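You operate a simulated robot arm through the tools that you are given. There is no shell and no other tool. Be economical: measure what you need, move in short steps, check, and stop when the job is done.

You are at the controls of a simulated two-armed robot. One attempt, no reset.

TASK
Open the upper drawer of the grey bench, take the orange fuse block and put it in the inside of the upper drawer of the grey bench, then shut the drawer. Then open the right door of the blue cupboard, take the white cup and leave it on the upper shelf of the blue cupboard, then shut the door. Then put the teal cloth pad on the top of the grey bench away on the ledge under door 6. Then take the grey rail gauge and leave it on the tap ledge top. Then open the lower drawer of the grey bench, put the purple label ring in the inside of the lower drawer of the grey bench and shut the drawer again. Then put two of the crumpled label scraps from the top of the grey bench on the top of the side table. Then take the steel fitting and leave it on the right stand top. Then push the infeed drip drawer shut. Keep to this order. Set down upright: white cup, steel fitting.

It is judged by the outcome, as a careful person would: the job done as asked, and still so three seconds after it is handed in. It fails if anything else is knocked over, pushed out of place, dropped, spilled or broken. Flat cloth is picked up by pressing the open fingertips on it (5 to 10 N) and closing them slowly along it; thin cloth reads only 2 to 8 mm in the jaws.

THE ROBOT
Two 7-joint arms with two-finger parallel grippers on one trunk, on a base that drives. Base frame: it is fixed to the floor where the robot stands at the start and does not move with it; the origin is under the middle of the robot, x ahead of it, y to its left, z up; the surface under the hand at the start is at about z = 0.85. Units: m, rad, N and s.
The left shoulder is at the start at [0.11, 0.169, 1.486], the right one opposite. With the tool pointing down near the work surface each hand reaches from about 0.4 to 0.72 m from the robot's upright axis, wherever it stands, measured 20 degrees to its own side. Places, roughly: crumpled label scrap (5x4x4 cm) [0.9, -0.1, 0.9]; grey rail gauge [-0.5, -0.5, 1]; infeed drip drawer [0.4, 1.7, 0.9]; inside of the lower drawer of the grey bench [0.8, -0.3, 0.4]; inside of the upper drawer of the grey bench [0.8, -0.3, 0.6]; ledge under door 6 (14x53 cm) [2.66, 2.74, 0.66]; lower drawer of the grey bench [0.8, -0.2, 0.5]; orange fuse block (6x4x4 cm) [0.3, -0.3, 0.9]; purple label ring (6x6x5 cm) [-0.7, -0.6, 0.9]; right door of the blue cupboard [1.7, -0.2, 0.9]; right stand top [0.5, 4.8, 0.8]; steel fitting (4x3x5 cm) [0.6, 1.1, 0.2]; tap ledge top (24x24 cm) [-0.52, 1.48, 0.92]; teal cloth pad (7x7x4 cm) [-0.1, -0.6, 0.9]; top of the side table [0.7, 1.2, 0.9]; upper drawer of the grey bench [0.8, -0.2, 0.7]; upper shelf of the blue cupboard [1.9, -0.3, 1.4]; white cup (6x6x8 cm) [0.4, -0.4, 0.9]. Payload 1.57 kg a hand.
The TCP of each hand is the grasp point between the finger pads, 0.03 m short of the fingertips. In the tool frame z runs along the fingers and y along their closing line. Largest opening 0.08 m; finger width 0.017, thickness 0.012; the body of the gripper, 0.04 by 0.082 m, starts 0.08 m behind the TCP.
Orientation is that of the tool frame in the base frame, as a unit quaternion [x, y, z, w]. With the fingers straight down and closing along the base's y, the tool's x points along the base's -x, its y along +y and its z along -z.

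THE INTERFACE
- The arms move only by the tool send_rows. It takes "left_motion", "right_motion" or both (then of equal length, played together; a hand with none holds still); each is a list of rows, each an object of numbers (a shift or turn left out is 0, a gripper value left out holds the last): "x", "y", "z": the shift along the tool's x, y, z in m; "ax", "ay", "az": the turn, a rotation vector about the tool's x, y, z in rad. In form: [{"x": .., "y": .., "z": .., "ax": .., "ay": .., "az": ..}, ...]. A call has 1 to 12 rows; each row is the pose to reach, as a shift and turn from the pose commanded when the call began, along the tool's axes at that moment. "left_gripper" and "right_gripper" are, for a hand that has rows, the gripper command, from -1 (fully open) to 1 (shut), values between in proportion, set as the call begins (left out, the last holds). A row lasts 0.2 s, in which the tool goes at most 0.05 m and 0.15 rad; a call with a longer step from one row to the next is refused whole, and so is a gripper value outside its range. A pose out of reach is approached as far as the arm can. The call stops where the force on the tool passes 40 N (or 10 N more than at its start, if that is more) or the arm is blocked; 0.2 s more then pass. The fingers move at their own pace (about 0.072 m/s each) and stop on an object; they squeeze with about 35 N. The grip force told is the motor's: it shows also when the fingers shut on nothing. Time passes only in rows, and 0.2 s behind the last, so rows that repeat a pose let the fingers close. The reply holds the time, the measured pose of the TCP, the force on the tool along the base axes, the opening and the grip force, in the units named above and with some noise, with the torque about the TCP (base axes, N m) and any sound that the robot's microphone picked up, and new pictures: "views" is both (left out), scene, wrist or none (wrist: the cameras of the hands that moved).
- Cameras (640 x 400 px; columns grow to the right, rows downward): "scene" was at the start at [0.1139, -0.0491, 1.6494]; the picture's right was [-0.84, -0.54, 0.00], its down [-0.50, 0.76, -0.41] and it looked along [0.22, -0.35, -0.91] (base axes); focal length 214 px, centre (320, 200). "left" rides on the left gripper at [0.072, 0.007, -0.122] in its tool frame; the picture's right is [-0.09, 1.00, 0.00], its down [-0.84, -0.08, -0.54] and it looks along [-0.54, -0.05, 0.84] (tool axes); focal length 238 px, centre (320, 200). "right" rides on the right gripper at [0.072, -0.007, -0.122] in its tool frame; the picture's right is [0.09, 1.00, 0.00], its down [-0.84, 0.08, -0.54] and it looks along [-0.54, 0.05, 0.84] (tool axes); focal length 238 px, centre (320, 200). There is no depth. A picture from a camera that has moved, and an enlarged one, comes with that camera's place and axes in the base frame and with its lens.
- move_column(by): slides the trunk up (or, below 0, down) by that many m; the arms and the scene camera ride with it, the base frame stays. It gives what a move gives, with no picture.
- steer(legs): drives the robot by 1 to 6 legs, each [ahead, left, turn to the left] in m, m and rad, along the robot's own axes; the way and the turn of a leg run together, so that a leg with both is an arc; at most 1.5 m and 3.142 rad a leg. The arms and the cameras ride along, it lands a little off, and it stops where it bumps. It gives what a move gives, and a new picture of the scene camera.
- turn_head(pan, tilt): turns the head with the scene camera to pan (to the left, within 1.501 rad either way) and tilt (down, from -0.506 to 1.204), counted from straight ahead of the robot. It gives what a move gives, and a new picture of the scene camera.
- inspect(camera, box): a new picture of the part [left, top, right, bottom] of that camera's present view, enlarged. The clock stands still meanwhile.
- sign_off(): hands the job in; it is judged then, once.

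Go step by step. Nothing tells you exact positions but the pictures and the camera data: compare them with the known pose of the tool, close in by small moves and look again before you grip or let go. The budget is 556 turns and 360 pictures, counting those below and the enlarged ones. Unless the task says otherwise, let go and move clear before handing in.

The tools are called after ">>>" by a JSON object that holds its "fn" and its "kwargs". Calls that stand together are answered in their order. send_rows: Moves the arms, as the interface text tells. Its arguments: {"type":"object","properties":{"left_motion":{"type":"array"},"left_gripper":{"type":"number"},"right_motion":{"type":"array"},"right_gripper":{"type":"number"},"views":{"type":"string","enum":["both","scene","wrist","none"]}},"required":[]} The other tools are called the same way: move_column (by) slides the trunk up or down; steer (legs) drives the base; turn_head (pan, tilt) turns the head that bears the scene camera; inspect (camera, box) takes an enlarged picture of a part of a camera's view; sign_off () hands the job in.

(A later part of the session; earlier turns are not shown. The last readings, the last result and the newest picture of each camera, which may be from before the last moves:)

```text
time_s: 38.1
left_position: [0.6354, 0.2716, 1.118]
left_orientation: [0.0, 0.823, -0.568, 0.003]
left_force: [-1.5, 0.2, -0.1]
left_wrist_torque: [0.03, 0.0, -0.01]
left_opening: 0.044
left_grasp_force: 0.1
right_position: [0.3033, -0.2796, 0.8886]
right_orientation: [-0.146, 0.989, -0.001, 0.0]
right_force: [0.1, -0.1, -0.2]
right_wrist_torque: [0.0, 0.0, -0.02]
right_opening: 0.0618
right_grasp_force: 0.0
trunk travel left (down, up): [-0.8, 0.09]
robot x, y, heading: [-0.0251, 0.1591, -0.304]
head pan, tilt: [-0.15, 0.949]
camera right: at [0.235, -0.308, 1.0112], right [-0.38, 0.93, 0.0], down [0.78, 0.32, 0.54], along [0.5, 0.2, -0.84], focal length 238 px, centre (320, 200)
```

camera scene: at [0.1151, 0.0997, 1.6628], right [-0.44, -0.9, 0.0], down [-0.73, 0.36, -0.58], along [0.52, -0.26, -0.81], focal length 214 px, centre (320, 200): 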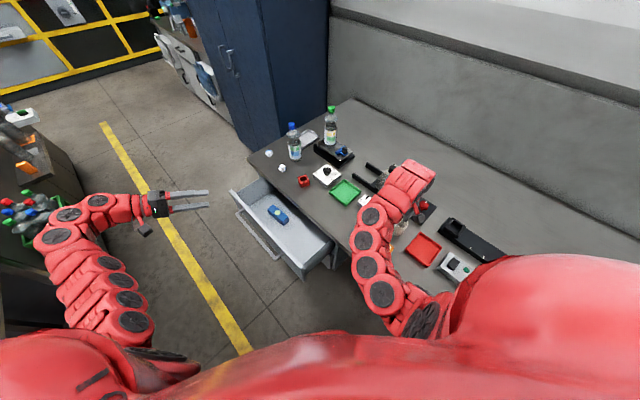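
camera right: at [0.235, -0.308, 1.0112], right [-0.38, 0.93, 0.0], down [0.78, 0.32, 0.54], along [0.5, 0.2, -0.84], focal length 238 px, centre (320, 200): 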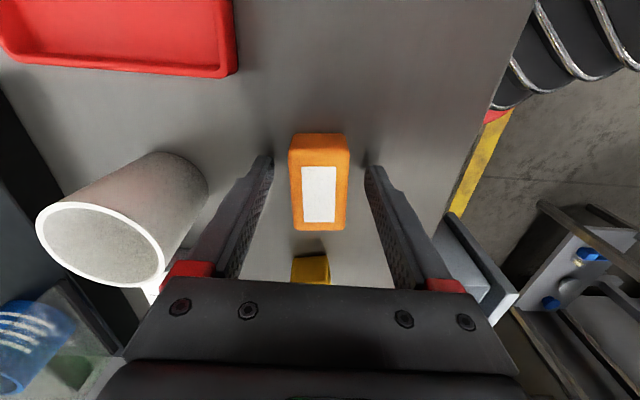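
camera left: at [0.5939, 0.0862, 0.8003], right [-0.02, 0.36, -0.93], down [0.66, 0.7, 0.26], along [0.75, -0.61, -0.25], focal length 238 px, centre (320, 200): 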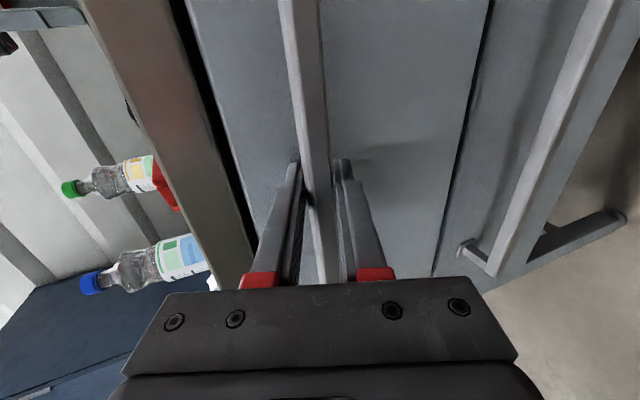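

>>> {"fn": "send_rows", "kwargs": {"right_motion": [{"z": 0.003}, {"z": 0.003}, {"z": 0.003}, {"z": 0.003}, {"z": -0.03}, {"z": -0.07}, {"z": -0.11}], "right_gripper": 1, "views": "both"}}

```text
time_s: 39.7
left_position: [0.6345, 0.2718, 1.118]
left_orientation: [0.0, 0.823, -0.568, 0.003]
left_force: [0.3, -0.3, 0.1]
left_wrist_torque: [-0.01, 0.03, 0.01]
left_opening: 0.044
left_grasp_force: 0.1
right_position: [0.3002, -0.2783, 0.9924]
right_orientation: [-0.146, 0.989, -0.005, 0.0]
right_force: [0.0, -0.3, -0.9]
right_wrist_torque: [0.03, 0.0, -0.01]
right_opening: 0.0354
right_grasp_force: 34.8
right hand out of reach, approached as far as the arm can: row 7
trunk travel left (down, up): [-0.8, 0.09]
robot x, y, heading: [-0.0232, 0.1579, -0.308]
head pan, tilt: [-0.15, 0.949]
camera scene: at [0.1186, 0.1028, 1.6625], right [-0.44, -0.9, 0.0], down [-0.73, 0.36, -0.58], along [0.52, -0.26, -0.81], focal length 214 px, centre (320, 200)
camera right: at [0.233, -0.3052, 1.1156], right [-0.38, 0.93, -0.01], down [0.78, 0.32, 0.54], along [0.5, 0.2, -0.84], focal length 238 px, centre (320, 200)
```

scene: 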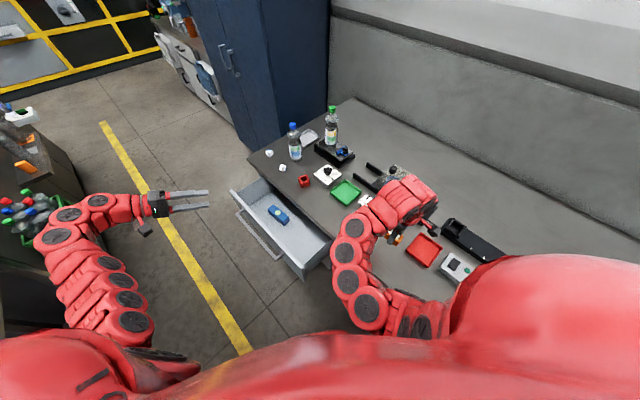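
right: 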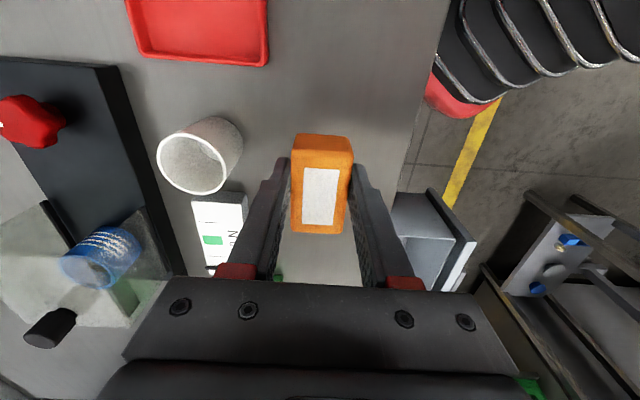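

Fuse is in the grip. I carry it over the open drawer's free near end.

>>> {"fn": "send_rows", "kwargs": {"right_motion": [{"x": -0.036, "y": 0.024, "z": 0}, {"x": -0.072, "y": 0.049, "z": 0}, {"x": -0.108, "y": 0.073}, {"x": -0.144, "y": 0.098}, {"x": -0.18, "y": 0.122}, {"x": -0.216, "y": 0.147}, {"x": -0.252, "y": 0.171}, {"x": -0.285, "y": 0.194}, {"x": -0.315, "y": 0.214}, {"x": -0.315, "y": 0.214}], "left_motion": [{"z": -0.01}, {"z": -0.02}, {"z": -0.03}, {"z": -0.04}, {"z": -0.05}, {"z": -0.06}, {"z": -0.07}, {"z": -0.08}, {"z": -0.09}, {"z": -0.09}], "views": "both"}}

```text
time_s: 41.9
left_position: [0.6346, 0.3553, 1.1511]
left_orientation: [0.0, 0.823, -0.568, 0.003]
left_force: [-0.5, -0.1, 0.2]
left_wrist_torque: [0.03, -0.01, 0.02]
left_opening: 0.044
left_grasp_force: 0.1
right_position: [0.5401, 0.0152, 0.9923]
right_orientation: [-0.146, 0.989, 0.0, 0.001]
right_force: [0.2, -0.4, 0.1]
right_wrist_torque: [0.02, -0.03, 0.0]
right_opening: 0.0353
right_grasp_force: 35.1
right hand out of reach, approached as far as the arm can: row 4, 5, 6
trunk travel left (down, up): [-0.8, 0.09]
robot x, y, heading: [-0.0226, 0.1593, -0.302]
head pan, tilt: [-0.15, 0.949]
camera scene: at [0.118, 0.1024, 1.6625], right [-0.44, -0.9, 0.0], down [-0.73, 0.36, -0.58], along [0.52, -0.26, -0.81], focal length 214 px, centre (320, 200)
camera right: at [0.472, -0.0124, 1.1153], right [-0.38, 0.93, 0.0], down [0.78, 0.32, 0.54], along [0.5, 0.2, -0.84], focal length 238 px, centre (320, 200)
camera left: at [0.5619, 0.4711, 1.1852], right [0.1, 0.35, -0.93], down [0.83, 0.48, 0.27], along [0.54, -0.8, -0.25], focal length 238 px, centre (320, 200)
```

scene: 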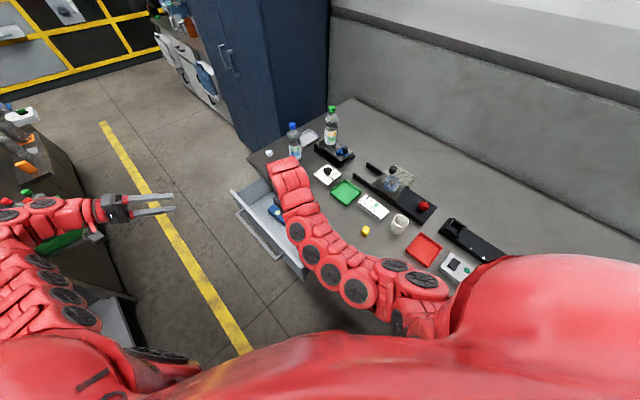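
right: 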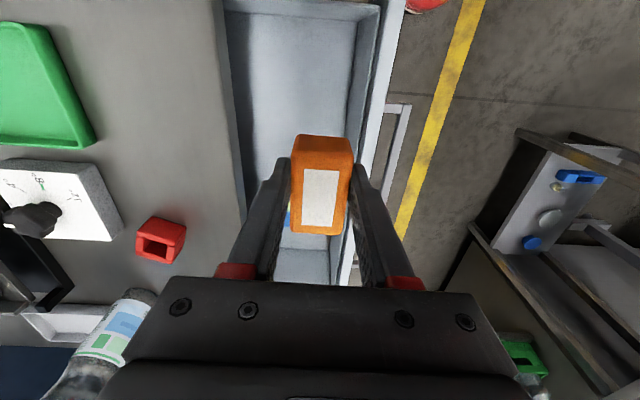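
left: 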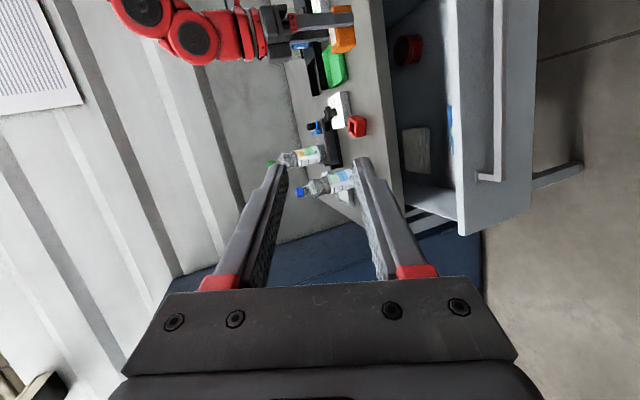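

The fuse is above the drawer. I lower the trunk a little then descend with the arm.

>>> {"fn": "move_column", "kwargs": {"by": -0.1}}

>>> {"fn": "send_rows", "kwargs": {"right_motion": [{"z": 0.03}, {"z": 0.06}, {"z": 0.09}, {"z": 0.12}, {"z": 0.12}], "views": "both"}}

```text
time_s: 43.2
left_position: [0.6361, 0.3561, 1.0512]
left_orientation: [0.0, 0.823, -0.568, 0.003]
left_force: [0.0, -0.4, 0.1]
left_wrist_torque: [0.06, -0.01, 0.0]
left_opening: 0.0439
left_grasp_force: 0.1
right_position: [0.5397, 0.0156, 0.8914]
right_orientation: [-0.147, 0.989, -0.001, 0.001]
right_force: [0.5, -0.2, -0.8]
right_wrist_torque: [-0.01, 0.01, -0.01]
right_opening: 0.035
right_grasp_force: 34.7
trunk travel left (down, up): [-0.7, 0.19]
robot x, y, heading: [-0.0254, 0.1595, -0.304]
head pan, tilt: [-0.15, 0.949]
```

```text
time_s: 44.4
left_position: [0.6344, 0.3558, 1.0504]
left_orientation: [0.001, 0.823, -0.568, 0.004]
left_force: [0.5, -0.2, -0.6]
left_wrist_torque: [0.04, 0.0, -0.03]
left_opening: 0.0441
left_grasp_force: 0.2
right_position: [0.5399, 0.0173, 0.7744]
right_orientation: [-0.146, 0.989, -0.001, 0.001]
right_force: [0.5, 0.0, 0.0]
right_wrist_torque: [0.01, 0.03, 0.02]
right_opening: 0.0352
right_grasp_force: 35.4
trunk travel left (down, up): [-0.7, 0.19]
robot x, y, heading: [-0.0208, 0.1584, -0.306]
head pan, tilt: [-0.15, 0.949]
camera scene: at [0.1183, 0.1029, 1.5626], right [-0.44, -0.9, 0.0], down [-0.73, 0.36, -0.58], along [0.52, -0.26, -0.81], focal length 214 px, centre (320, 200)
camera right: at [0.4719, -0.0112, 0.8967], right [-0.38, 0.93, 0.0], down [0.78, 0.32, 0.54], along [0.5, 0.2, -0.84], focal length 238 px, centre (320, 200)
```

scene: 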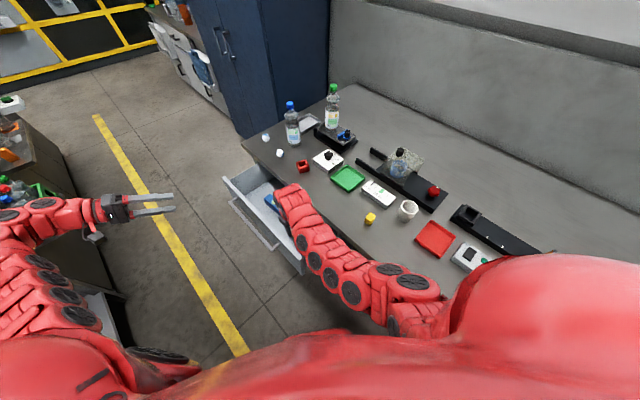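
right: 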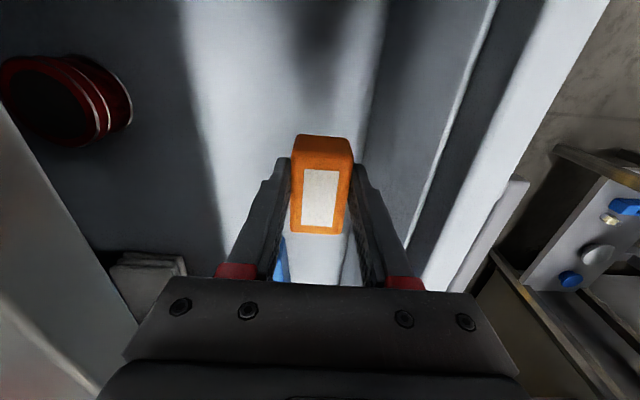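

>>> {"fn": "send_rows", "kwargs": {"right_motion": [{"z": 0.02}, {"z": 0.035}, {"z": 0.045}, {"z": 0.045}], "views": "wrist"}}

```text
time_s: 45.4
left_position: [0.6353, 0.3557, 1.0503]
left_orientation: [0.0, 0.823, -0.568, 0.003]
left_force: [-0.4, 0.9, 0.8]
left_wrist_torque: [-0.01, 0.01, 0.0]
left_opening: 0.044
left_grasp_force: 0.1
right_position: [0.541, 0.0158, 0.7277]
right_orientation: [-0.146, 0.989, 0.0, -0.001]
right_force: [0.0, -0.2, -0.2]
right_wrist_torque: [-0.02, 0.0, 0.0]
right_opening: 0.0351
right_grasp_force: 34.8
trunk travel left (down, up): [-0.7, 0.19]
robot x, y, heading: [-0.0265, 0.1577, -0.308]
head pan, tilt: [-0.15, 0.949]
camera right: at [0.4729, -0.0119, 0.8509], right [-0.38, 0.93, 0.0], down [0.78, 0.32, 0.54], along [0.5, 0.2, -0.84], focal length 238 px, centre (320, 200)
```

right: 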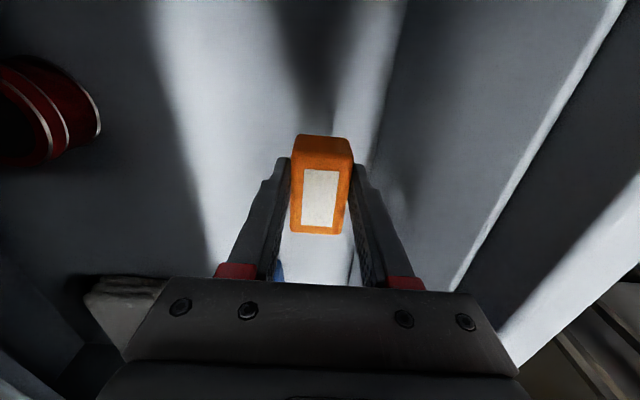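

>>> {"fn": "send_rows", "kwargs": {"right_motion": [{"z": 0.01}, {"z": 0.02}, {"z": 0.026}, {"z": 0.03}], "views": "none"}}

```text
time_s: 46.4
left_position: [0.6365, 0.356, 1.05]
left_orientation: [0.0, 0.824, -0.567, 0.003]
left_force: [-0.5, -0.2, 0.1]
left_wrist_torque: [0.03, 0.02, 0.01]
left_opening: 0.0442
left_grasp_force: 0.0
right_position: [0.5415, 0.0164, 0.6959]
right_orientation: [-0.145, 0.989, 0.0, 0.001]
right_force: [-0.4, -0.3, -0.8]
right_wrist_torque: [-0.01, 0.04, 0.01]
right_opening: 0.0349
right_grasp_force: 34.5
trunk travel left (down, up): [-0.7, 0.19]
robot x, y, heading: [-0.022, 0.1559, -0.306]
head pan, tilt: [-0.15, 0.949]
```

>>> {"fn": "send_rows", "kwargs": {"right_motion": [{"z": 0.007}, {"z": 0.014}, {"z": 0.021}, {"z": 0.026}], "views": "wrist"}}

```text
time_s: 47.4
left_position: [0.6351, 0.3557, 1.0502]
left_orientation: [0.0, 0.823, -0.568, 0.003]
left_force: [-0.9, -0.3, -0.1]
left_wrist_torque: [0.04, 0.03, -0.03]
left_opening: 0.0439
left_grasp_force: 0.1
right_position: [0.5409, 0.0163, 0.6715]
right_orientation: [-0.147, 0.989, -0.001, 0.001]
right_force: [0.3, -0.7, -0.4]
right_wrist_torque: [-0.01, 0.01, -0.02]
right_opening: 0.035
right_grasp_force: 34.6
trunk travel left (down, up): [-0.7, 0.19]
robot x, y, heading: [-0.0264, 0.1572, -0.312]
head pan, tilt: [-0.15, 0.949]
camera right: at [0.4732, -0.0121, 0.7945], right [-0.38, 0.93, 0.0], down [0.78, 0.32, 0.54], along [0.5, 0.2, -0.84], focal length 238 px, centre (320, 200)
```

right: 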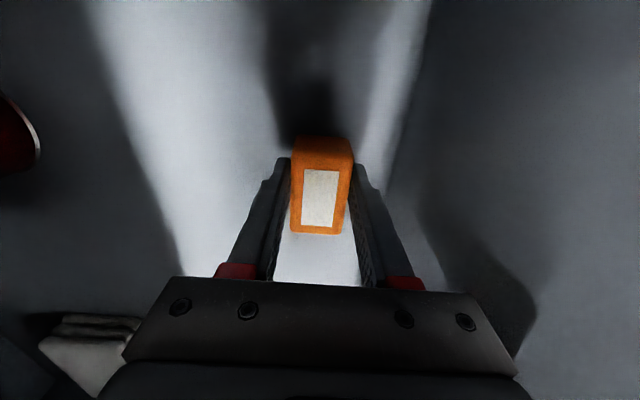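

>>> {"fn": "send_rows", "kwargs": {"right_motion": [{"z": 0.006}, {"z": 0.011}, {"z": 0.016}, {"z": 0.02}, {"z": 0.024}], "views": "wrist"}}

```text
time_s: 48.6
left_position: [0.6345, 0.3572, 1.0515]
left_orientation: [0.0, 0.823, -0.568, 0.003]
left_force: [-0.7, 0.1, 0.3]
left_wrist_torque: [0.02, 0.0, -0.04]
left_opening: 0.0438
left_grasp_force: 0.1
right_position: [0.536, 0.0155, 0.6611]
right_orientation: [-0.147, 0.989, -0.001, 0.003]
right_force: [11.6, 0.0, 31.2]
right_wrist_torque: [0.15, -0.26, 0.0]
right_opening: 0.0357
right_grasp_force: 34.9
right hand out of reach, approached as far as the arm can: row 3, 4, 5
trunk travel left (down, up): [-0.7, 0.19]
robot x, y, heading: [-0.027, 0.158, -0.308]
head pan, tilt: [-0.15, 0.949]
camera right: at [0.4681, -0.0118, 0.7835], right [-0.38, 0.93, 0.0], down [0.77, 0.32, 0.55], along [0.51, 0.2, -0.84], focal length 238 px, centre (320, 200)
```

right: 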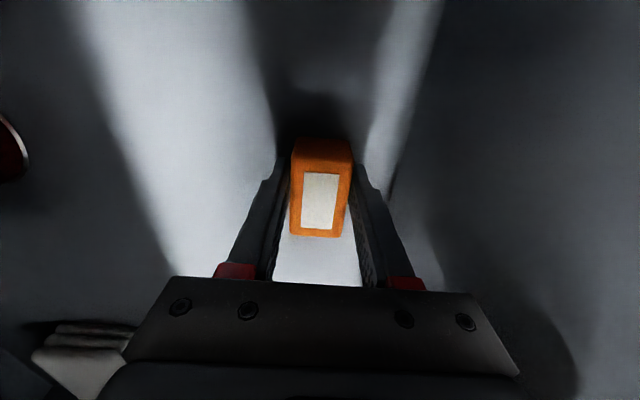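

The fuse rests on the drawer floor. Release and lift straight out.

>>> {"fn": "send_rows", "kwargs": {"right_motion": [{"z": -0.002}, {"z": -0.002}, {"z": -0.002}, {"z": -0.03}, {"z": -0.07}, {"z": -0.11}, {"z": -0.15}, {"z": -0.19}, {"z": -0.23}], "right_gripper": -0.5, "views": "wrist"}}

```text
time_s: 50.6
left_position: [0.6339, 0.3576, 1.0509]
left_orientation: [-0.001, 0.823, -0.568, 0.004]
left_force: [-1.1, -0.4, -0.3]
left_wrist_torque: [0.02, -0.02, 0.0]
left_opening: 0.0438
left_grasp_force: 0.0
right_position: [0.5342, 0.0174, 0.8881]
right_orientation: [-0.148, 0.989, 0.0, 0.001]
right_force: [-0.3, -0.3, 0.3]
right_wrist_torque: [-0.04, -0.01, 0.01]
right_opening: 0.0599
right_grasp_force: 0.1
trunk travel left (down, up): [-0.7, 0.19]
robot x, y, heading: [-0.022, 0.1562, -0.303]
head pan, tilt: [-0.15, 0.949]
camera right: at [0.4667, -0.0106, 1.0125], right [-0.38, 0.93, 0.0], down [0.78, 0.32, 0.54], along [0.5, 0.2, -0.84], focal length 238 px, centre (320, 200)
```

right: 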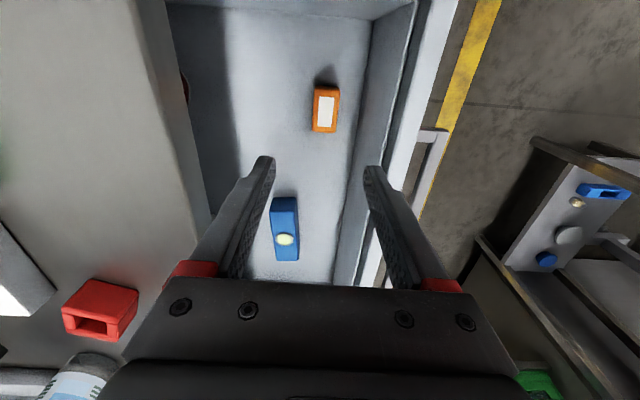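

The fuse lies upright in the drawer. I lift the right hand as high as it goes and back it off.

>>> {"fn": "send_rows", "kwargs": {"right_motion": [{"x": 0.0, "z": -0.03}, {"x": 0.0, "z": -0.06}, {"x": 0.03, "z": -0.08}, {"x": 0.06, "z": -0.09}, {"x": 0.09, "z": -0.1}], "right_gripper": 1, "views": "none"}}

>>> {"fn": "steer", "kwargs": {"legs": [[0.1, 0.12, 0.0]]}}

```text
time_s: 51.8
left_position: [0.6347, 0.3562, 1.0495]
left_orientation: [0.001, 0.823, -0.568, 0.004]
left_force: [0.2, -0.4, 0.7]
left_wrist_torque: [-0.02, 0.02, 0.02]
left_opening: 0.0441
left_grasp_force: 0.0
right_position: [0.5484, 0.014, 0.9344]
right_orientation: [-0.146, 0.989, -0.001, 0.0]
right_force: [0.0, -0.2, 0.7]
right_wrist_torque: [-0.04, -0.03, 0.01]
right_opening: 0.0001
right_grasp_force: 21.4
right hand out of reach, approached as far as the arm can: row 2, 3, 4, 5
trunk travel left (down, up): [-0.7, 0.19]
robot x, y, heading: [-0.0252, 0.1557, -0.302]
head pan, tilt: [-0.15, 0.949]
```

```text
time_s: 53.2
left_position: [0.7679, 0.4395, 1.0504]
left_orientation: [0.0, 0.823, -0.568, 0.003]
left_force: [-0.5, -0.5, 0.7]
left_wrist_torque: [0.0, -0.01, 0.0]
left_opening: 0.0437
left_grasp_force: 0.1
right_position: [0.6791, 0.0995, 0.9355]
right_orientation: [-0.145, 0.989, -0.001, 0.0]
right_force: [0.5, -0.4, -0.5]
right_wrist_torque: [0.01, 0.02, 0.01]
right_opening: 0.0001
right_grasp_force: 20.9
trunk travel left (down, up): [-0.7, 0.19]
robot x, y, heading: [0.1036, 0.2448, -0.311]
head pan, tilt: [-0.15, 0.949]
camera scene: at [0.25, 0.1877, 1.5626], right [-0.44, -0.9, 0.0], down [-0.73, 0.36, -0.58], along [0.52, -0.26, -0.81], focal length 214 px, centre (320, 200)
```

scene: 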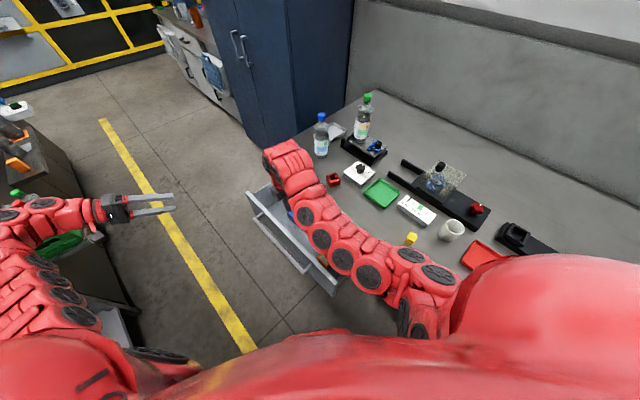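

I'll use the right fist to push the drawer shut: over the front, down, then push inward.

>>> {"fn": "send_rows", "kwargs": {"right_motion": [{"y": 0.04, "ax": 0.09}, {"y": 0.08, "ax": 0.18}, {"y": 0.12, "ax": 0.27}, {"y": 0.165, "ax": 0.35}, {"y": 0.165, "z": 0.04, "ax": 0.35}, {"y": 0.165, "z": 0.08, "ax": 0.35}, {"y": 0.165, "z": 0.12, "ax": 0.35}, {"y": 0.165, "z": 0.16, "ax": 0.35}, {"y": 0.165, "z": 0.16, "ax": 0.35}], "views": "both"}}

```text
time_s: 55.2
left_position: [0.7665, 0.4408, 1.0502]
left_orientation: [0.0, 0.823, -0.568, 0.003]
left_force: [0.0, 0.0, 0.1]
left_wrist_torque: [-0.02, -0.02, -0.01]
left_opening: 0.0442
left_grasp_force: 0.0
right_position: [0.634, 0.2577, 0.7747]
right_orientation: [-0.143, 0.974, -0.173, 0.026]
right_force: [-0.4, 0.1, 0.4]
right_wrist_torque: [0.02, 0.02, -0.02]
right_opening: 0.0
right_grasp_force: 21.5
right hand out of reach, approached as far as the arm can: row 1, 2
trunk travel left (down, up): [-0.7, 0.19]
robot x, y, heading: [0.1083, 0.242, -0.307]
head pan, tilt: [-0.15, 0.949]
camera scene: at [0.2498, 0.1876, 1.5626], right [-0.44, -0.9, 0.0], down [-0.73, 0.36, -0.58], along [0.52, -0.26, -0.81], focal length 214 px, centre (320, 200)
camera right: at [0.5537, 0.2692, 0.8938], right [-0.36, 0.87, -0.34], down [0.73, 0.49, 0.48], along [0.59, -0.08, -0.81], focal length 238 px, centre (320, 200)
```

scene: 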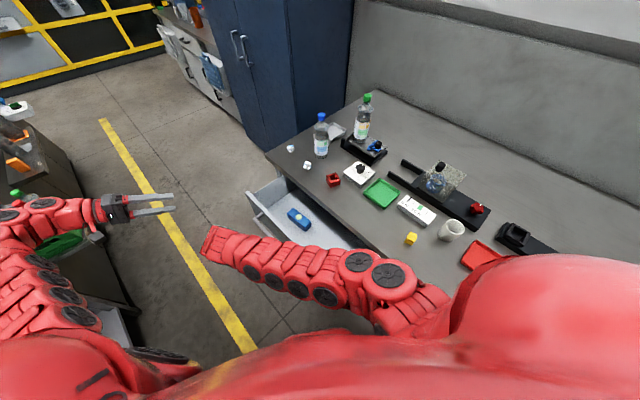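
right: 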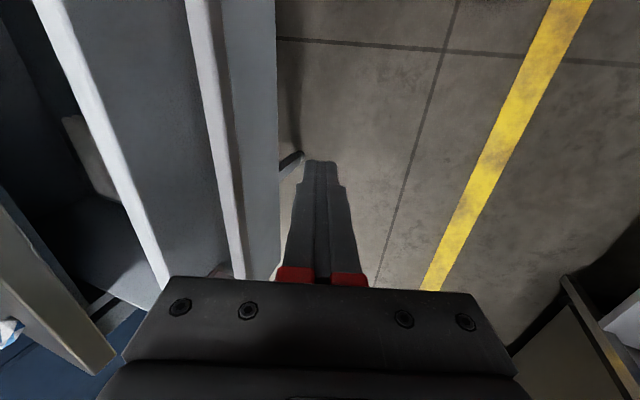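

>>> {"fn": "send_rows", "kwargs": {"right_motion": [{"y": -0.033, "z": 0.012}, {"y": -0.056, "z": 0.0206}, {"y": -0.08, "z": 0.029}, {"y": -0.103, "z": 0.0377}, {"y": -0.127, "z": 0.046}, {"y": -0.15, "z": 0.055}, {"y": -0.174, "z": 0.063}, {"y": -0.197, "z": 0.072}], "views": "both"}}

```text
time_s: 57.0
left_position: [0.7684, 0.4387, 1.0498]
left_orientation: [0.001, 0.823, -0.568, 0.002]
left_force: [0.1, 0.1, 0.3]
left_wrist_torque: [0.03, -0.01, 0.0]
left_opening: 0.0442
left_grasp_force: 0.1
right_position: [0.6924, 0.0539, 0.7763]
right_orientation: [-0.142, 0.974, -0.173, 0.025]
right_force: [-0.4, 0.1, -0.3]
right_wrist_torque: [0.04, -0.01, -0.03]
right_opening: 0.0001
right_grasp_force: 21.4
trunk travel left (down, up): [-0.7, 0.19]
robot x, y, heading: [0.1044, 0.2451, -0.306]
head pan, tilt: [-0.15, 0.949]
camera scene: at [0.2504, 0.187, 1.5625], right [-0.44, -0.9, 0.0], down [-0.73, 0.36, -0.58], along [0.52, -0.26, -0.81], focal length 214 px, centre (320, 200)
camera right: at [0.6134, 0.066, 0.8938], right [-0.36, 0.87, -0.34], down [0.73, 0.49, 0.48], along [0.59, -0.08, -0.81], focal length 238 px, centre (320, 200)
```

scene: 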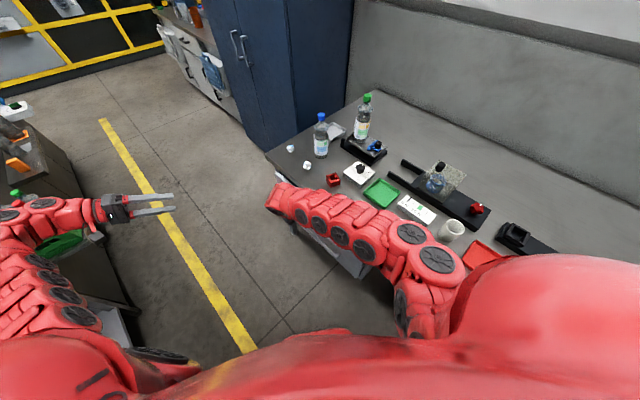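
right: 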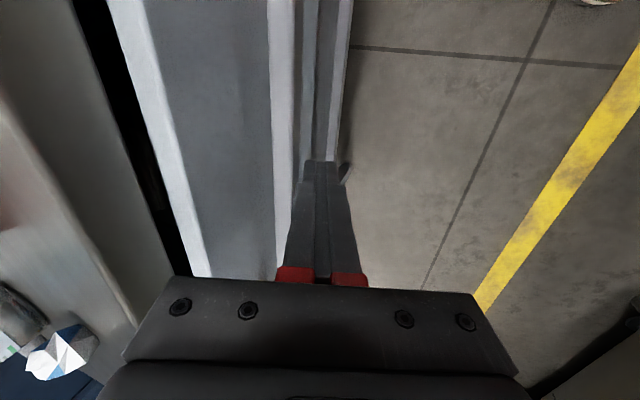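

>>> {"fn": "send_rows", "kwargs": {"right_motion": [{"y": -0.019, "z": 0.007}, {"y": -0.038, "z": 0.0137}, {"y": -0.052, "z": 0.019}, {"y": -0.066, "z": 0.024}, {"y": -0.08, "z": 0.029}], "views": "wrist"}}

```text
time_s: 57.8
left_position: [0.7673, 0.4425, 1.0493]
left_orientation: [-0.001, 0.823, -0.569, 0.003]
left_force: [0.5, -0.5, 0.3]
left_wrist_torque: [0.03, 0.04, -0.01]
left_opening: 0.0442
left_grasp_force: 0.1
right_position: [0.7046, 0.0246, 0.7709]
right_orientation: [-0.151, 0.974, -0.164, 0.025]
right_force: [-1.1, 2.5, -0.8]
right_wrist_torque: [-0.37, -0.08, -0.03]
right_opening: 0.0
right_grasp_force: 21.4
trunk travel left (down, up): [-0.7, 0.19]
robot x, y, heading: [0.1045, 0.2415, -0.304]
head pan, tilt: [-0.15, 0.949]
stopped in row 3 (right hand): the force on the tool passed its limit at 47 N (the readings are from after the stop); the commanded pose is now the measured one
camera right: at [0.6261, 0.0333, 0.89], right [-0.37, 0.87, -0.33], down [0.72, 0.49, 0.49], along [0.58, -0.06, -0.81], focal length 238 px, centre (320, 200)
```

right: 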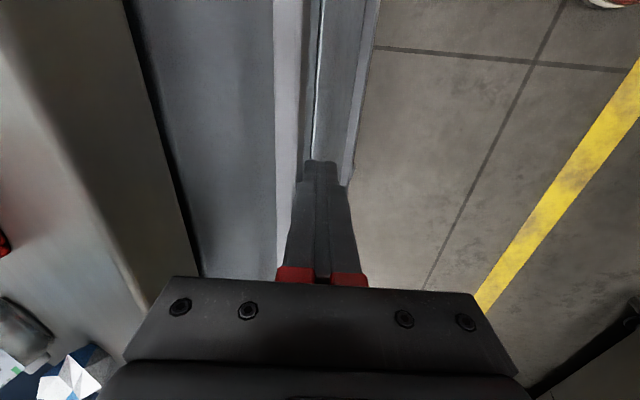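

The upper drawer is shut. I withdraw the hand, raise the trunk and look at the cupboard.

>>> {"fn": "send_rows", "kwargs": {"right_motion": [{"y": 0.04, "z": -0.015}, {"y": 0.08, "z": -0.03}, {"y": 0.12, "z": -0.044}, {"y": 0.106, "z": -0.082}, {"y": 0.092, "z": -0.12}, {"y": 0.085, "z": -0.14}], "views": "none"}}

>>> {"fn": "move_column", "kwargs": {"by": 0.1}}

>>> {"fn": "turn_head", "kwargs": {"pan": 0.2, "tilt": 0.4}}

```text
time_s: 59.1
left_position: [0.7657, 0.4436, 1.0503]
left_orientation: [0.0, 0.823, -0.569, 0.004]
left_force: [0.4, -0.2, 0.5]
left_wrist_torque: [-0.02, 0.02, 0.02]
left_opening: 0.0439
left_grasp_force: 0.2
right_position: [0.6662, 0.1443, 0.8752]
right_orientation: [-0.15, 0.974, -0.166, 0.025]
right_force: [-0.4, 0.3, -0.1]
right_wrist_torque: [-0.03, -0.02, 0.03]
right_opening: 0.0001
right_grasp_force: 21.2
trunk travel left (down, up): [-0.7, 0.19]
robot x, y, heading: [0.1085, 0.2439, -0.308]
head pan, tilt: [-0.15, 0.949]
```

```text
time_s: 60.5
left_position: [0.7672, 0.4421, 1.1505]
left_orientation: [-0.001, 0.823, -0.568, 0.003]
left_force: [0.1, -0.1, -0.2]
left_wrist_torque: [-0.01, -0.05, -0.01]
left_opening: 0.0439
left_grasp_force: 0.1
right_position: [0.6669, 0.1431, 0.9758]
right_orientation: [-0.15, 0.974, -0.166, 0.025]
right_force: [-0.1, 0.0, -0.3]
right_wrist_torque: [0.01, -0.03, 0.0]
right_opening: 0.0
right_grasp_force: 20.9
trunk travel left (down, up): [-0.8, 0.09]
robot x, y, heading: [0.1065, 0.243, -0.303]
head pan, tilt: [-0.15, 0.949]
```

```text
time_s: 61.5
left_position: [0.7662, 0.4415, 1.1494]
left_orientation: [-0.001, 0.823, -0.568, 0.004]
left_force: [0.0, 0.2, 0.5]
left_wrist_torque: [0.04, -0.01, 0.0]
left_opening: 0.044
left_grasp_force: 0.0
right_position: [0.6669, 0.1423, 0.9752]
right_orientation: [-0.149, 0.975, -0.166, 0.026]
right_force: [0.4, -0.3, -0.8]
right_wrist_torque: [-0.02, -0.04, 0.01]
right_opening: 0.0001
right_grasp_force: 21.6
trunk travel left (down, up): [-0.8, 0.09]
robot x, y, heading: [0.1054, 0.2455, -0.306]
head pan, tilt: [0.201, 0.4]
camera scene: at [0.2768, 0.2108, 1.7091], right [-0.1, -0.99, 0.0], down [-0.39, 0.04, -0.92], along [0.92, -0.1, -0.39], focal length 214 px, centre (320, 200)
```

scene: 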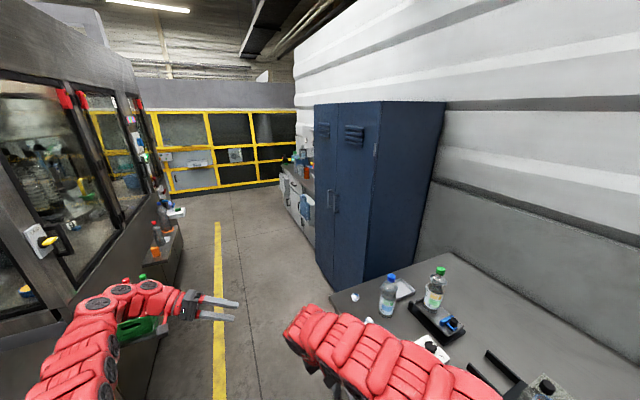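

I drive along the bench to stand in front of the cupboard, then turn to face it.

>>> {"fn": "steer", "kwargs": {"legs": [[0.755, 0.516, 0], [0.755, 0.516, 0], [0, 0, -0.965]]}}

```text
time_s: 73.0
left_position: [2.3787, 0.3802, 1.1513]
left_orientation: [0.378, 0.731, -0.506, -0.258]
left_force: [0.8, -0.2, 0.5]
left_wrist_torque: [-0.04, 0.0, 0.01]
left_opening: 0.044
left_grasp_force: 0.2
right_position: [2.0762, 0.2891, 0.9759]
right_orientation: [0.316, 0.934, -0.158, -0.054]
right_force: [-0.5, -0.3, -0.1]
right_wrist_torque: [-0.01, 0.01, 0.0]
right_opening: 0.0002
right_grasp_force: 21.8
trunk travel left (down, up): [-0.8, 0.09]
robot x, y, heading: [1.8347, 0.8048, -1.261]
head pan, tilt: [0.201, 0.4]
camera scene: at [1.9054, 0.6474, 1.7091], right [-0.87, -0.49, 0.0], down [-0.19, 0.34, -0.92], along [0.45, -0.8, -0.39], focal length 214 px, centre (320, 200)
```

scene: 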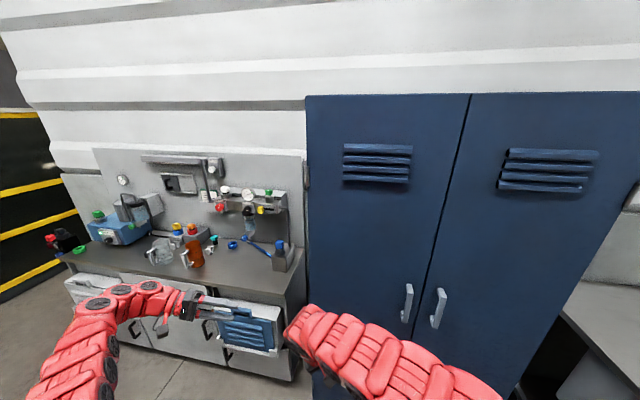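

The cupboard is in view; right-door handle (vertical bar) at about (1.80, -0.12, 0.98). I reorient the right hand to point at it, fingers closing horizontally.

>>> {"fn": "send_rows", "kwargs": {"right_motion": [{"x": 0.0152, "y": -0.0419, "z": 0.0059, "ax": 0.003, "ay": -0.1002, "az": 0.0799}, {"x": 0.0304, "y": -0.0838, "z": 0.0118, "ax": 0.006, "ay": -0.2003, "az": 0.1599}, {"x": 0.0457, "y": -0.1257, "z": 0.0177, "ax": 0.009, "ay": -0.3005, "az": 0.2398}, {"x": 0.0609, "y": -0.1676, "z": 0.0236, "ax": 0.012, "ay": -0.4007, "az": 0.3198}, {"x": 0.0761, "y": -0.2094, "z": 0.0294, "ax": 0.015, "ay": -0.5008, "az": 0.3997}, {"x": 0.0913, "y": -0.2513, "z": 0.0353, "ax": 0.018, "ay": -0.601, "az": 0.4797}, {"x": 0.1066, "y": -0.2932, "z": 0.0412, "ax": 0.021, "ay": -0.7012, "az": 0.5596}, {"x": 0.1218, "y": -0.3351, "z": 0.0471, "ax": 0.024, "ay": -0.8013, "az": 0.6396}, {"x": 0.137, "y": -0.377, "z": 0.053, "ax": 0.027, "ay": -0.9015, "az": 0.7195}, {"x": 0.137, "y": -0.377, "z": 0.053, "ax": 0.027, "ay": -0.9015, "az": 0.7195}], "right_gripper": -0.3, "views": "both"}}

```text
time_s: 74.8
left_position: [2.378, 0.382, 1.151]
left_orientation: [0.378, 0.731, -0.506, -0.258]
left_force: [-0.2, 0.1, 0.3]
left_wrist_torque: [0.02, 0.0, -0.02]
left_opening: 0.0438
left_grasp_force: 0.0
right_position: [1.8819, 0.0007, 1.0113]
right_orientation: [0.509, 0.755, -0.266, 0.318]
right_force: [0.7, 0.2, 0.7]
right_wrist_torque: [0.0, 0.01, -0.01]
right_opening: 0.0519
right_grasp_force: 0.1
right hand out of reach, approached as far as the arm can: row 1, 2, 3, 4, 5, 6, 7, 8
trunk travel left (down, up): [-0.8, 0.09]
robot x, y, heading: [1.8353, 0.8029, -1.262]
head pan, tilt: [0.201, 0.4]
stopped in row 8 (right hand): the force on the tool passed its limit at 85 N (the readings are from after the stop); the commanded pose is now the measured one
camera scene: at [1.9056, 0.6501, 1.7095], right [-0.87, -0.49, 0.0], down [-0.19, 0.34, -0.92], along [0.45, -0.8, -0.39], focal length 214 px, centre (320, 200)
camera right: at [1.8303, 0.1292, 1.0394], right [0.91, 0.39, -0.15], down [0.19, -0.08, 0.98], along [0.37, -0.92, -0.15], focal length 238 px, centre (320, 200)
```

scene: 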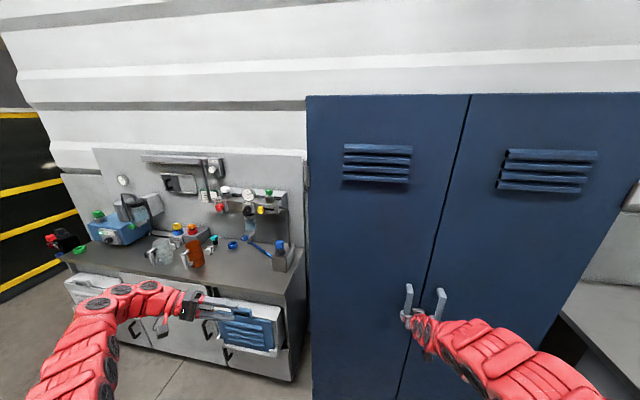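
right: 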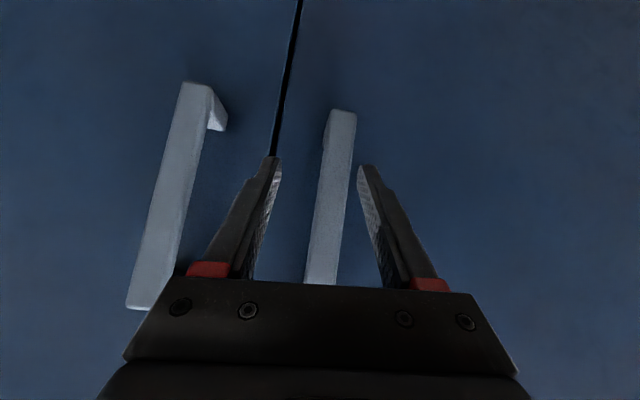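

My hand came nearer the doors than estimated; the front is at about n = -0.6. I back off and shift in front of the right door's handle (left one in this upside-down wrist picture).

>>> {"fn": "send_rows", "kwargs": {"right_motion": [{"z": -0.03}, {"z": -0.05}, {"x": 0.012, "y": -0.03, "z": -0.05}, {"x": 0.024, "y": -0.06, "z": -0.047}, {"x": 0.036, "y": -0.0895, "z": -0.044}, {"x": 0.036, "y": -0.0895, "z": -0.044}], "views": "wrist"}}

```text
time_s: 76.2
left_position: [2.3759, 0.3795, 1.1501]
left_orientation: [0.378, 0.731, -0.506, -0.258]
left_force: [0.6, 0.8, -0.9]
left_wrist_torque: [0.01, -0.02, -0.02]
left_opening: 0.0439
left_grasp_force: 0.2
right_position: [1.7899, -0.018, 0.9964]
right_orientation: [0.508, 0.755, -0.266, 0.318]
right_force: [0.2, 0.9, -0.6]
right_wrist_torque: [0.01, -0.04, 0.0]
right_opening: 0.0522
right_grasp_force: 0.0
right hand out of reach, approached as far as the arm can: row 1, 2, 3, 4, 5, 6
trunk travel left (down, up): [-0.8, 0.09]
robot x, y, heading: [1.8345, 0.8032, -1.26]
head pan, tilt: [0.201, 0.4]
camera right: at [1.7374, 0.1102, 1.0241], right [0.91, 0.39, -0.15], down [0.19, -0.08, 0.98], along [0.37, -0.92, -0.15], focal length 238 px, centre (320, 200)
```

right: 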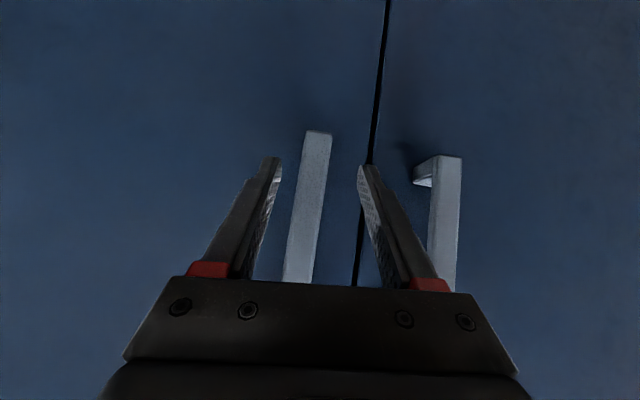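

The right handle is now between the fingers. I close on it.

>>> {"fn": "send_rows", "kwargs": {"right_motion": [{"z": 0}, {"z": 0}, {"z": 0}, {"z": 0}], "right_gripper": 1, "views": "wrist"}}

```text
time_s: 77.2
left_position: [2.3771, 0.3795, 1.1503]
left_orientation: [0.378, 0.731, -0.506, -0.258]
left_force: [-0.3, -0.1, 0.5]
left_wrist_torque: [0.01, 0.02, -0.04]
left_opening: 0.0436
left_grasp_force: 0.1
right_position: [1.7907, -0.0166, 0.9951]
right_orientation: [0.509, 0.754, -0.266, 0.318]
right_force: [-0.1, 0.4, -0.5]
right_wrist_torque: [0.01, 0.0, -0.02]
right_opening: 0.0001
right_grasp_force: 21.3
trunk travel left (down, up): [-0.8, 0.09]
robot x, y, heading: [1.8347, 0.8005, -1.258]
head pan, tilt: [0.201, 0.4]
camera right: at [1.7377, 0.1103, 1.0239], right [0.91, 0.39, -0.15], down [0.19, -0.08, 0.98], along [0.37, -0.92, -0.15], focal length 238 px, centre (320, 200)
```

right: 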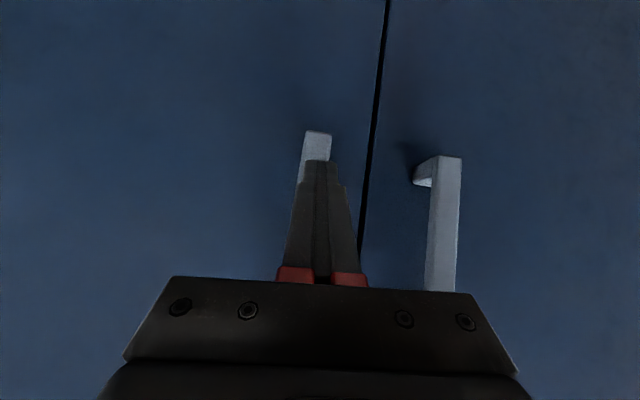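

Missed: the handle sits about 3 cm deeper (triangulated lower end (1.795,-0.061,0.943)). I open, rise 4 cm and advance.

>>> {"fn": "send_rows", "kwargs": {"right_motion": [{"x": -0.015, "z": -0.013}, {"x": -0.03, "y": -0.003, "z": -0.026}, {"x": -0.03, "y": -0.003, "z": -0.026}, {"x": -0.043, "y": -0.004, "z": -0.011}, {"x": -0.057, "y": -0.005, "z": 0.004}, {"x": -0.057, "y": -0.005, "z": 0.004}], "right_gripper": -0.3, "views": "wrist"}}

```text
time_s: 78.6
left_position: [2.3775, 0.3809, 1.1511]
left_orientation: [0.378, 0.731, -0.506, -0.259]
left_force: [0.2, 0.8, 0.2]
left_wrist_torque: [-0.04, 0.0, -0.01]
left_opening: 0.0442
left_grasp_force: 0.1
right_position: [1.8006, -0.0568, 1.0376]
right_orientation: [0.509, 0.755, -0.265, 0.318]
right_force: [0.1, -0.4, 0.7]
right_wrist_torque: [-0.02, 0.02, 0.01]
right_opening: 0.0519
right_grasp_force: 0.0
right hand out of reach, approached as far as the arm can: row 1, 2, 3
trunk travel left (down, up): [-0.8, 0.09]
robot x, y, heading: [1.8376, 0.8028, -1.261]
head pan, tilt: [0.201, 0.4]
camera right: at [1.7486, 0.0717, 1.0663], right [0.91, 0.39, -0.15], down [0.19, -0.08, 0.98], along [0.37, -0.92, -0.15], focal length 238 px, centre (320, 200)
```

right: 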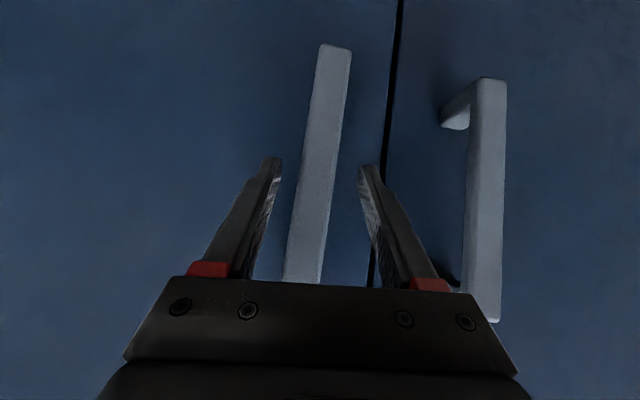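

>>> {"fn": "send_rows", "kwargs": {"right_motion": [{"x": -0.008, "z": 0.009}, {"x": -0.01, "z": 0.0113}, {"x": -0.01, "z": 0.0113}], "views": "none"}}

>>> {"fn": "send_rows", "kwargs": {"right_motion": [{"z": 0}, {"z": 0}, {"z": 0}, {"z": 0}], "right_gripper": 1, "views": "wrist"}}

```text
time_s: 79.4
left_position: [2.3774, 0.3802, 1.1506]
left_orientation: [0.378, 0.731, -0.506, -0.258]
left_force: [-0.3, 0.2, -0.3]
left_wrist_torque: [-0.01, -0.04, -0.04]
left_opening: 0.0441
left_grasp_force: 0.0
right_position: [1.8077, -0.0719, 1.0398]
right_orientation: [0.509, 0.755, -0.266, 0.317]
right_force: [0.2, 0.6, -0.8]
right_wrist_torque: [0.02, 0.01, -0.05]
right_opening: 0.0521
right_grasp_force: 0.7
trunk travel left (down, up): [-0.8, 0.09]
robot x, y, heading: [1.8343, 0.8046, -1.267]
head pan, tilt: [0.201, 0.4]
```

```text
time_s: 80.4
left_position: [2.3726, 0.379, 1.151]
left_orientation: [0.379, 0.731, -0.505, -0.259]
left_force: [-0.1, 0.3, -0.1]
left_wrist_torque: [0.0, 0.03, -0.02]
left_opening: 0.0439
left_grasp_force: 0.1
right_position: [1.8015, -0.0715, 1.0394]
right_orientation: [0.511, 0.753, -0.266, 0.319]
right_force: [-19.3, -10.2, 8.4]
right_wrist_torque: [0.86, -1.25, 0.69]
right_opening: 0.0239
right_grasp_force: 36.3
trunk travel left (down, up): [-0.8, 0.09]
robot x, y, heading: [1.8339, 0.8076, -1.265]
head pan, tilt: [0.201, 0.4]
camera right: at [1.7507, 0.0558, 1.0672], right [0.91, 0.39, -0.14], down [0.19, -0.08, 0.98], along [0.37, -0.92, -0.15], focal length 238 px, centre (320, 200)
```

right: 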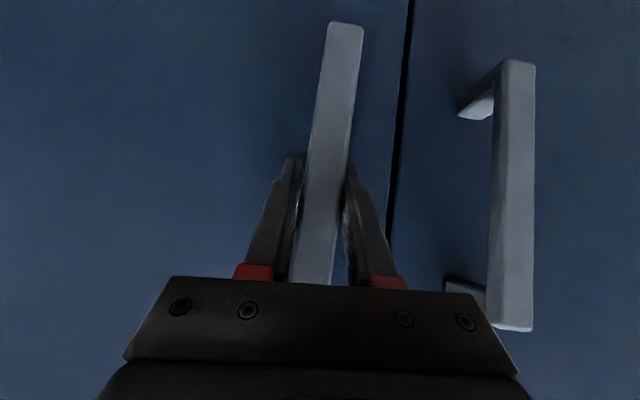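

Handle gripped. I open the door by driving the base on an arc about the hinge, a bit at a time.

>>> {"fn": "steer", "kwargs": {"legs": [[-0.136, -0.172, 0.2]]}}

```text
time_s: 82.1
left_position: [2.2323, 0.5505, 1.1511]
left_orientation: [0.305, 0.764, -0.529, -0.208]
left_force: [-0.5, 0.4, -0.4]
left_wrist_torque: [0.01, 0.02, 0.01]
left_opening: 0.044
left_grasp_force: 0.0
right_position: [1.7645, -0.0021, 1.0395]
right_orientation: [0.431, 0.802, -0.232, 0.342]
right_force: [6.8, 2.6, 6.4]
right_wrist_torque: [0.22, -0.94, 0.42]
right_opening: 0.0239
right_grasp_force: 35.9
trunk travel left (down, up): [-0.8, 0.09]
robot x, y, heading: [1.6165, 0.855, -1.064]
head pan, tilt: [0.201, 0.4]
camera scene: at [1.7185, 0.7214, 1.7093], right [-0.76, -0.65, 0.0], down [-0.25, 0.3, -0.92], along [0.6, -0.7, -0.39], focal length 214 px, centre (320, 200)
```

scene: 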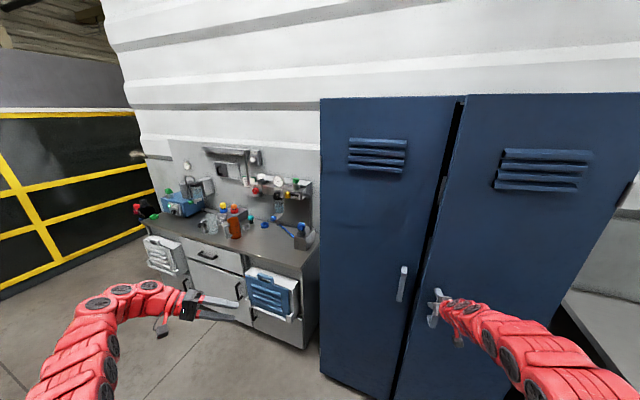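

The door opens. I check the clearance behind/left of the robot before continuing.

>>> {"fn": "turn_head", "kwargs": {"pan": 1.5, "tilt": 0.8}}

>>> {"fn": "turn_head", "kwargs": {"pan": -1.5, "tilt": 0.8}}

```text
time_s: 83.6
left_position: [2.2329, 0.5503, 1.1499]
left_orientation: [0.304, 0.764, -0.529, -0.208]
left_force: [-0.3, 0.4, 0.4]
left_wrist_torque: [-0.01, -0.03, -0.01]
left_opening: 0.0442
left_grasp_force: 0.0
right_position: [1.7652, -0.0016, 1.0397]
right_orientation: [0.431, 0.802, -0.232, 0.343]
right_force: [3.5, 1.6, 6.3]
right_wrist_torque: [0.52, -1.1, 0.32]
right_opening: 0.0239
right_grasp_force: 35.9
trunk travel left (down, up): [-0.8, 0.09]
robot x, y, heading: [1.6211, 0.8612, -1.063]
head pan, tilt: [1.499, 0.799]
camera scene: at [1.7313, 0.8255, 1.6741], right [0.42, -0.91, 0.0], down [-0.65, -0.3, -0.7], along [0.63, 0.29, -0.72], focal length 214 px, centre (320, 200)
```

scene: 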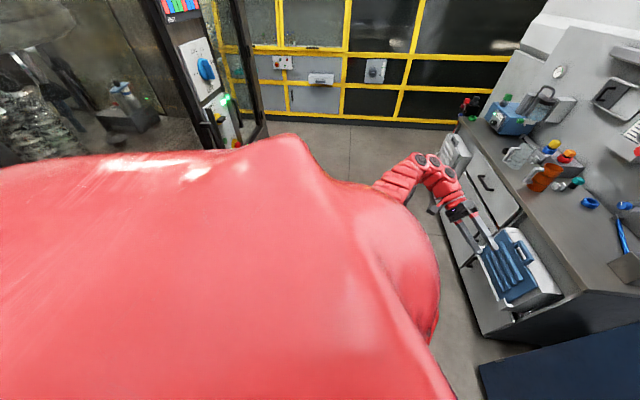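

```text
time_s: 86.2
left_position: [2.2337, 0.5504, 1.1501]
left_orientation: [0.305, 0.764, -0.53, -0.207]
left_force: [0.3, -0.1, 0.2]
left_wrist_torque: [-0.02, -0.01, 0.0]
left_opening: 0.0437
left_grasp_force: 0.0
right_position: [1.7651, -0.0028, 1.0393]
right_orientation: [0.431, 0.802, -0.232, 0.342]
right_force: [3.4, 0.5, 6.4]
right_wrist_torque: [0.57, -1.01, 0.3]
right_opening: 0.0239
right_grasp_force: 35.5
trunk travel left (down, up): [-0.8, 0.09]
robot x, y, heading: [1.6155, 0.8585, -1.069]
head pan, tilt: [-1.499, 0.799]
camera scene: at [1.5907, 0.7475, 1.6742], right [-0.55, 0.84, 0.0], down [0.6, 0.39, -0.7], along [-0.58, -0.38, -0.72], focal length 214 px, centre (320, 200)
```

scene: 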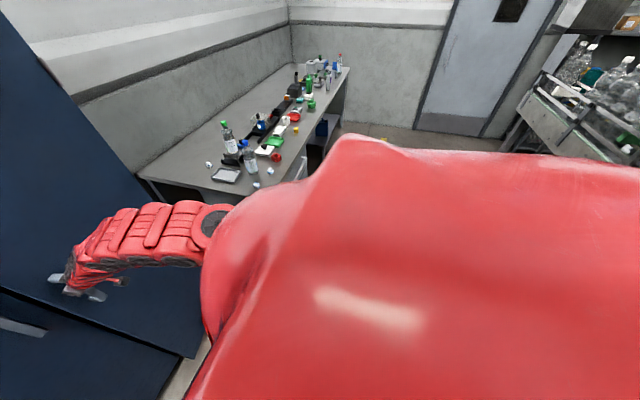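

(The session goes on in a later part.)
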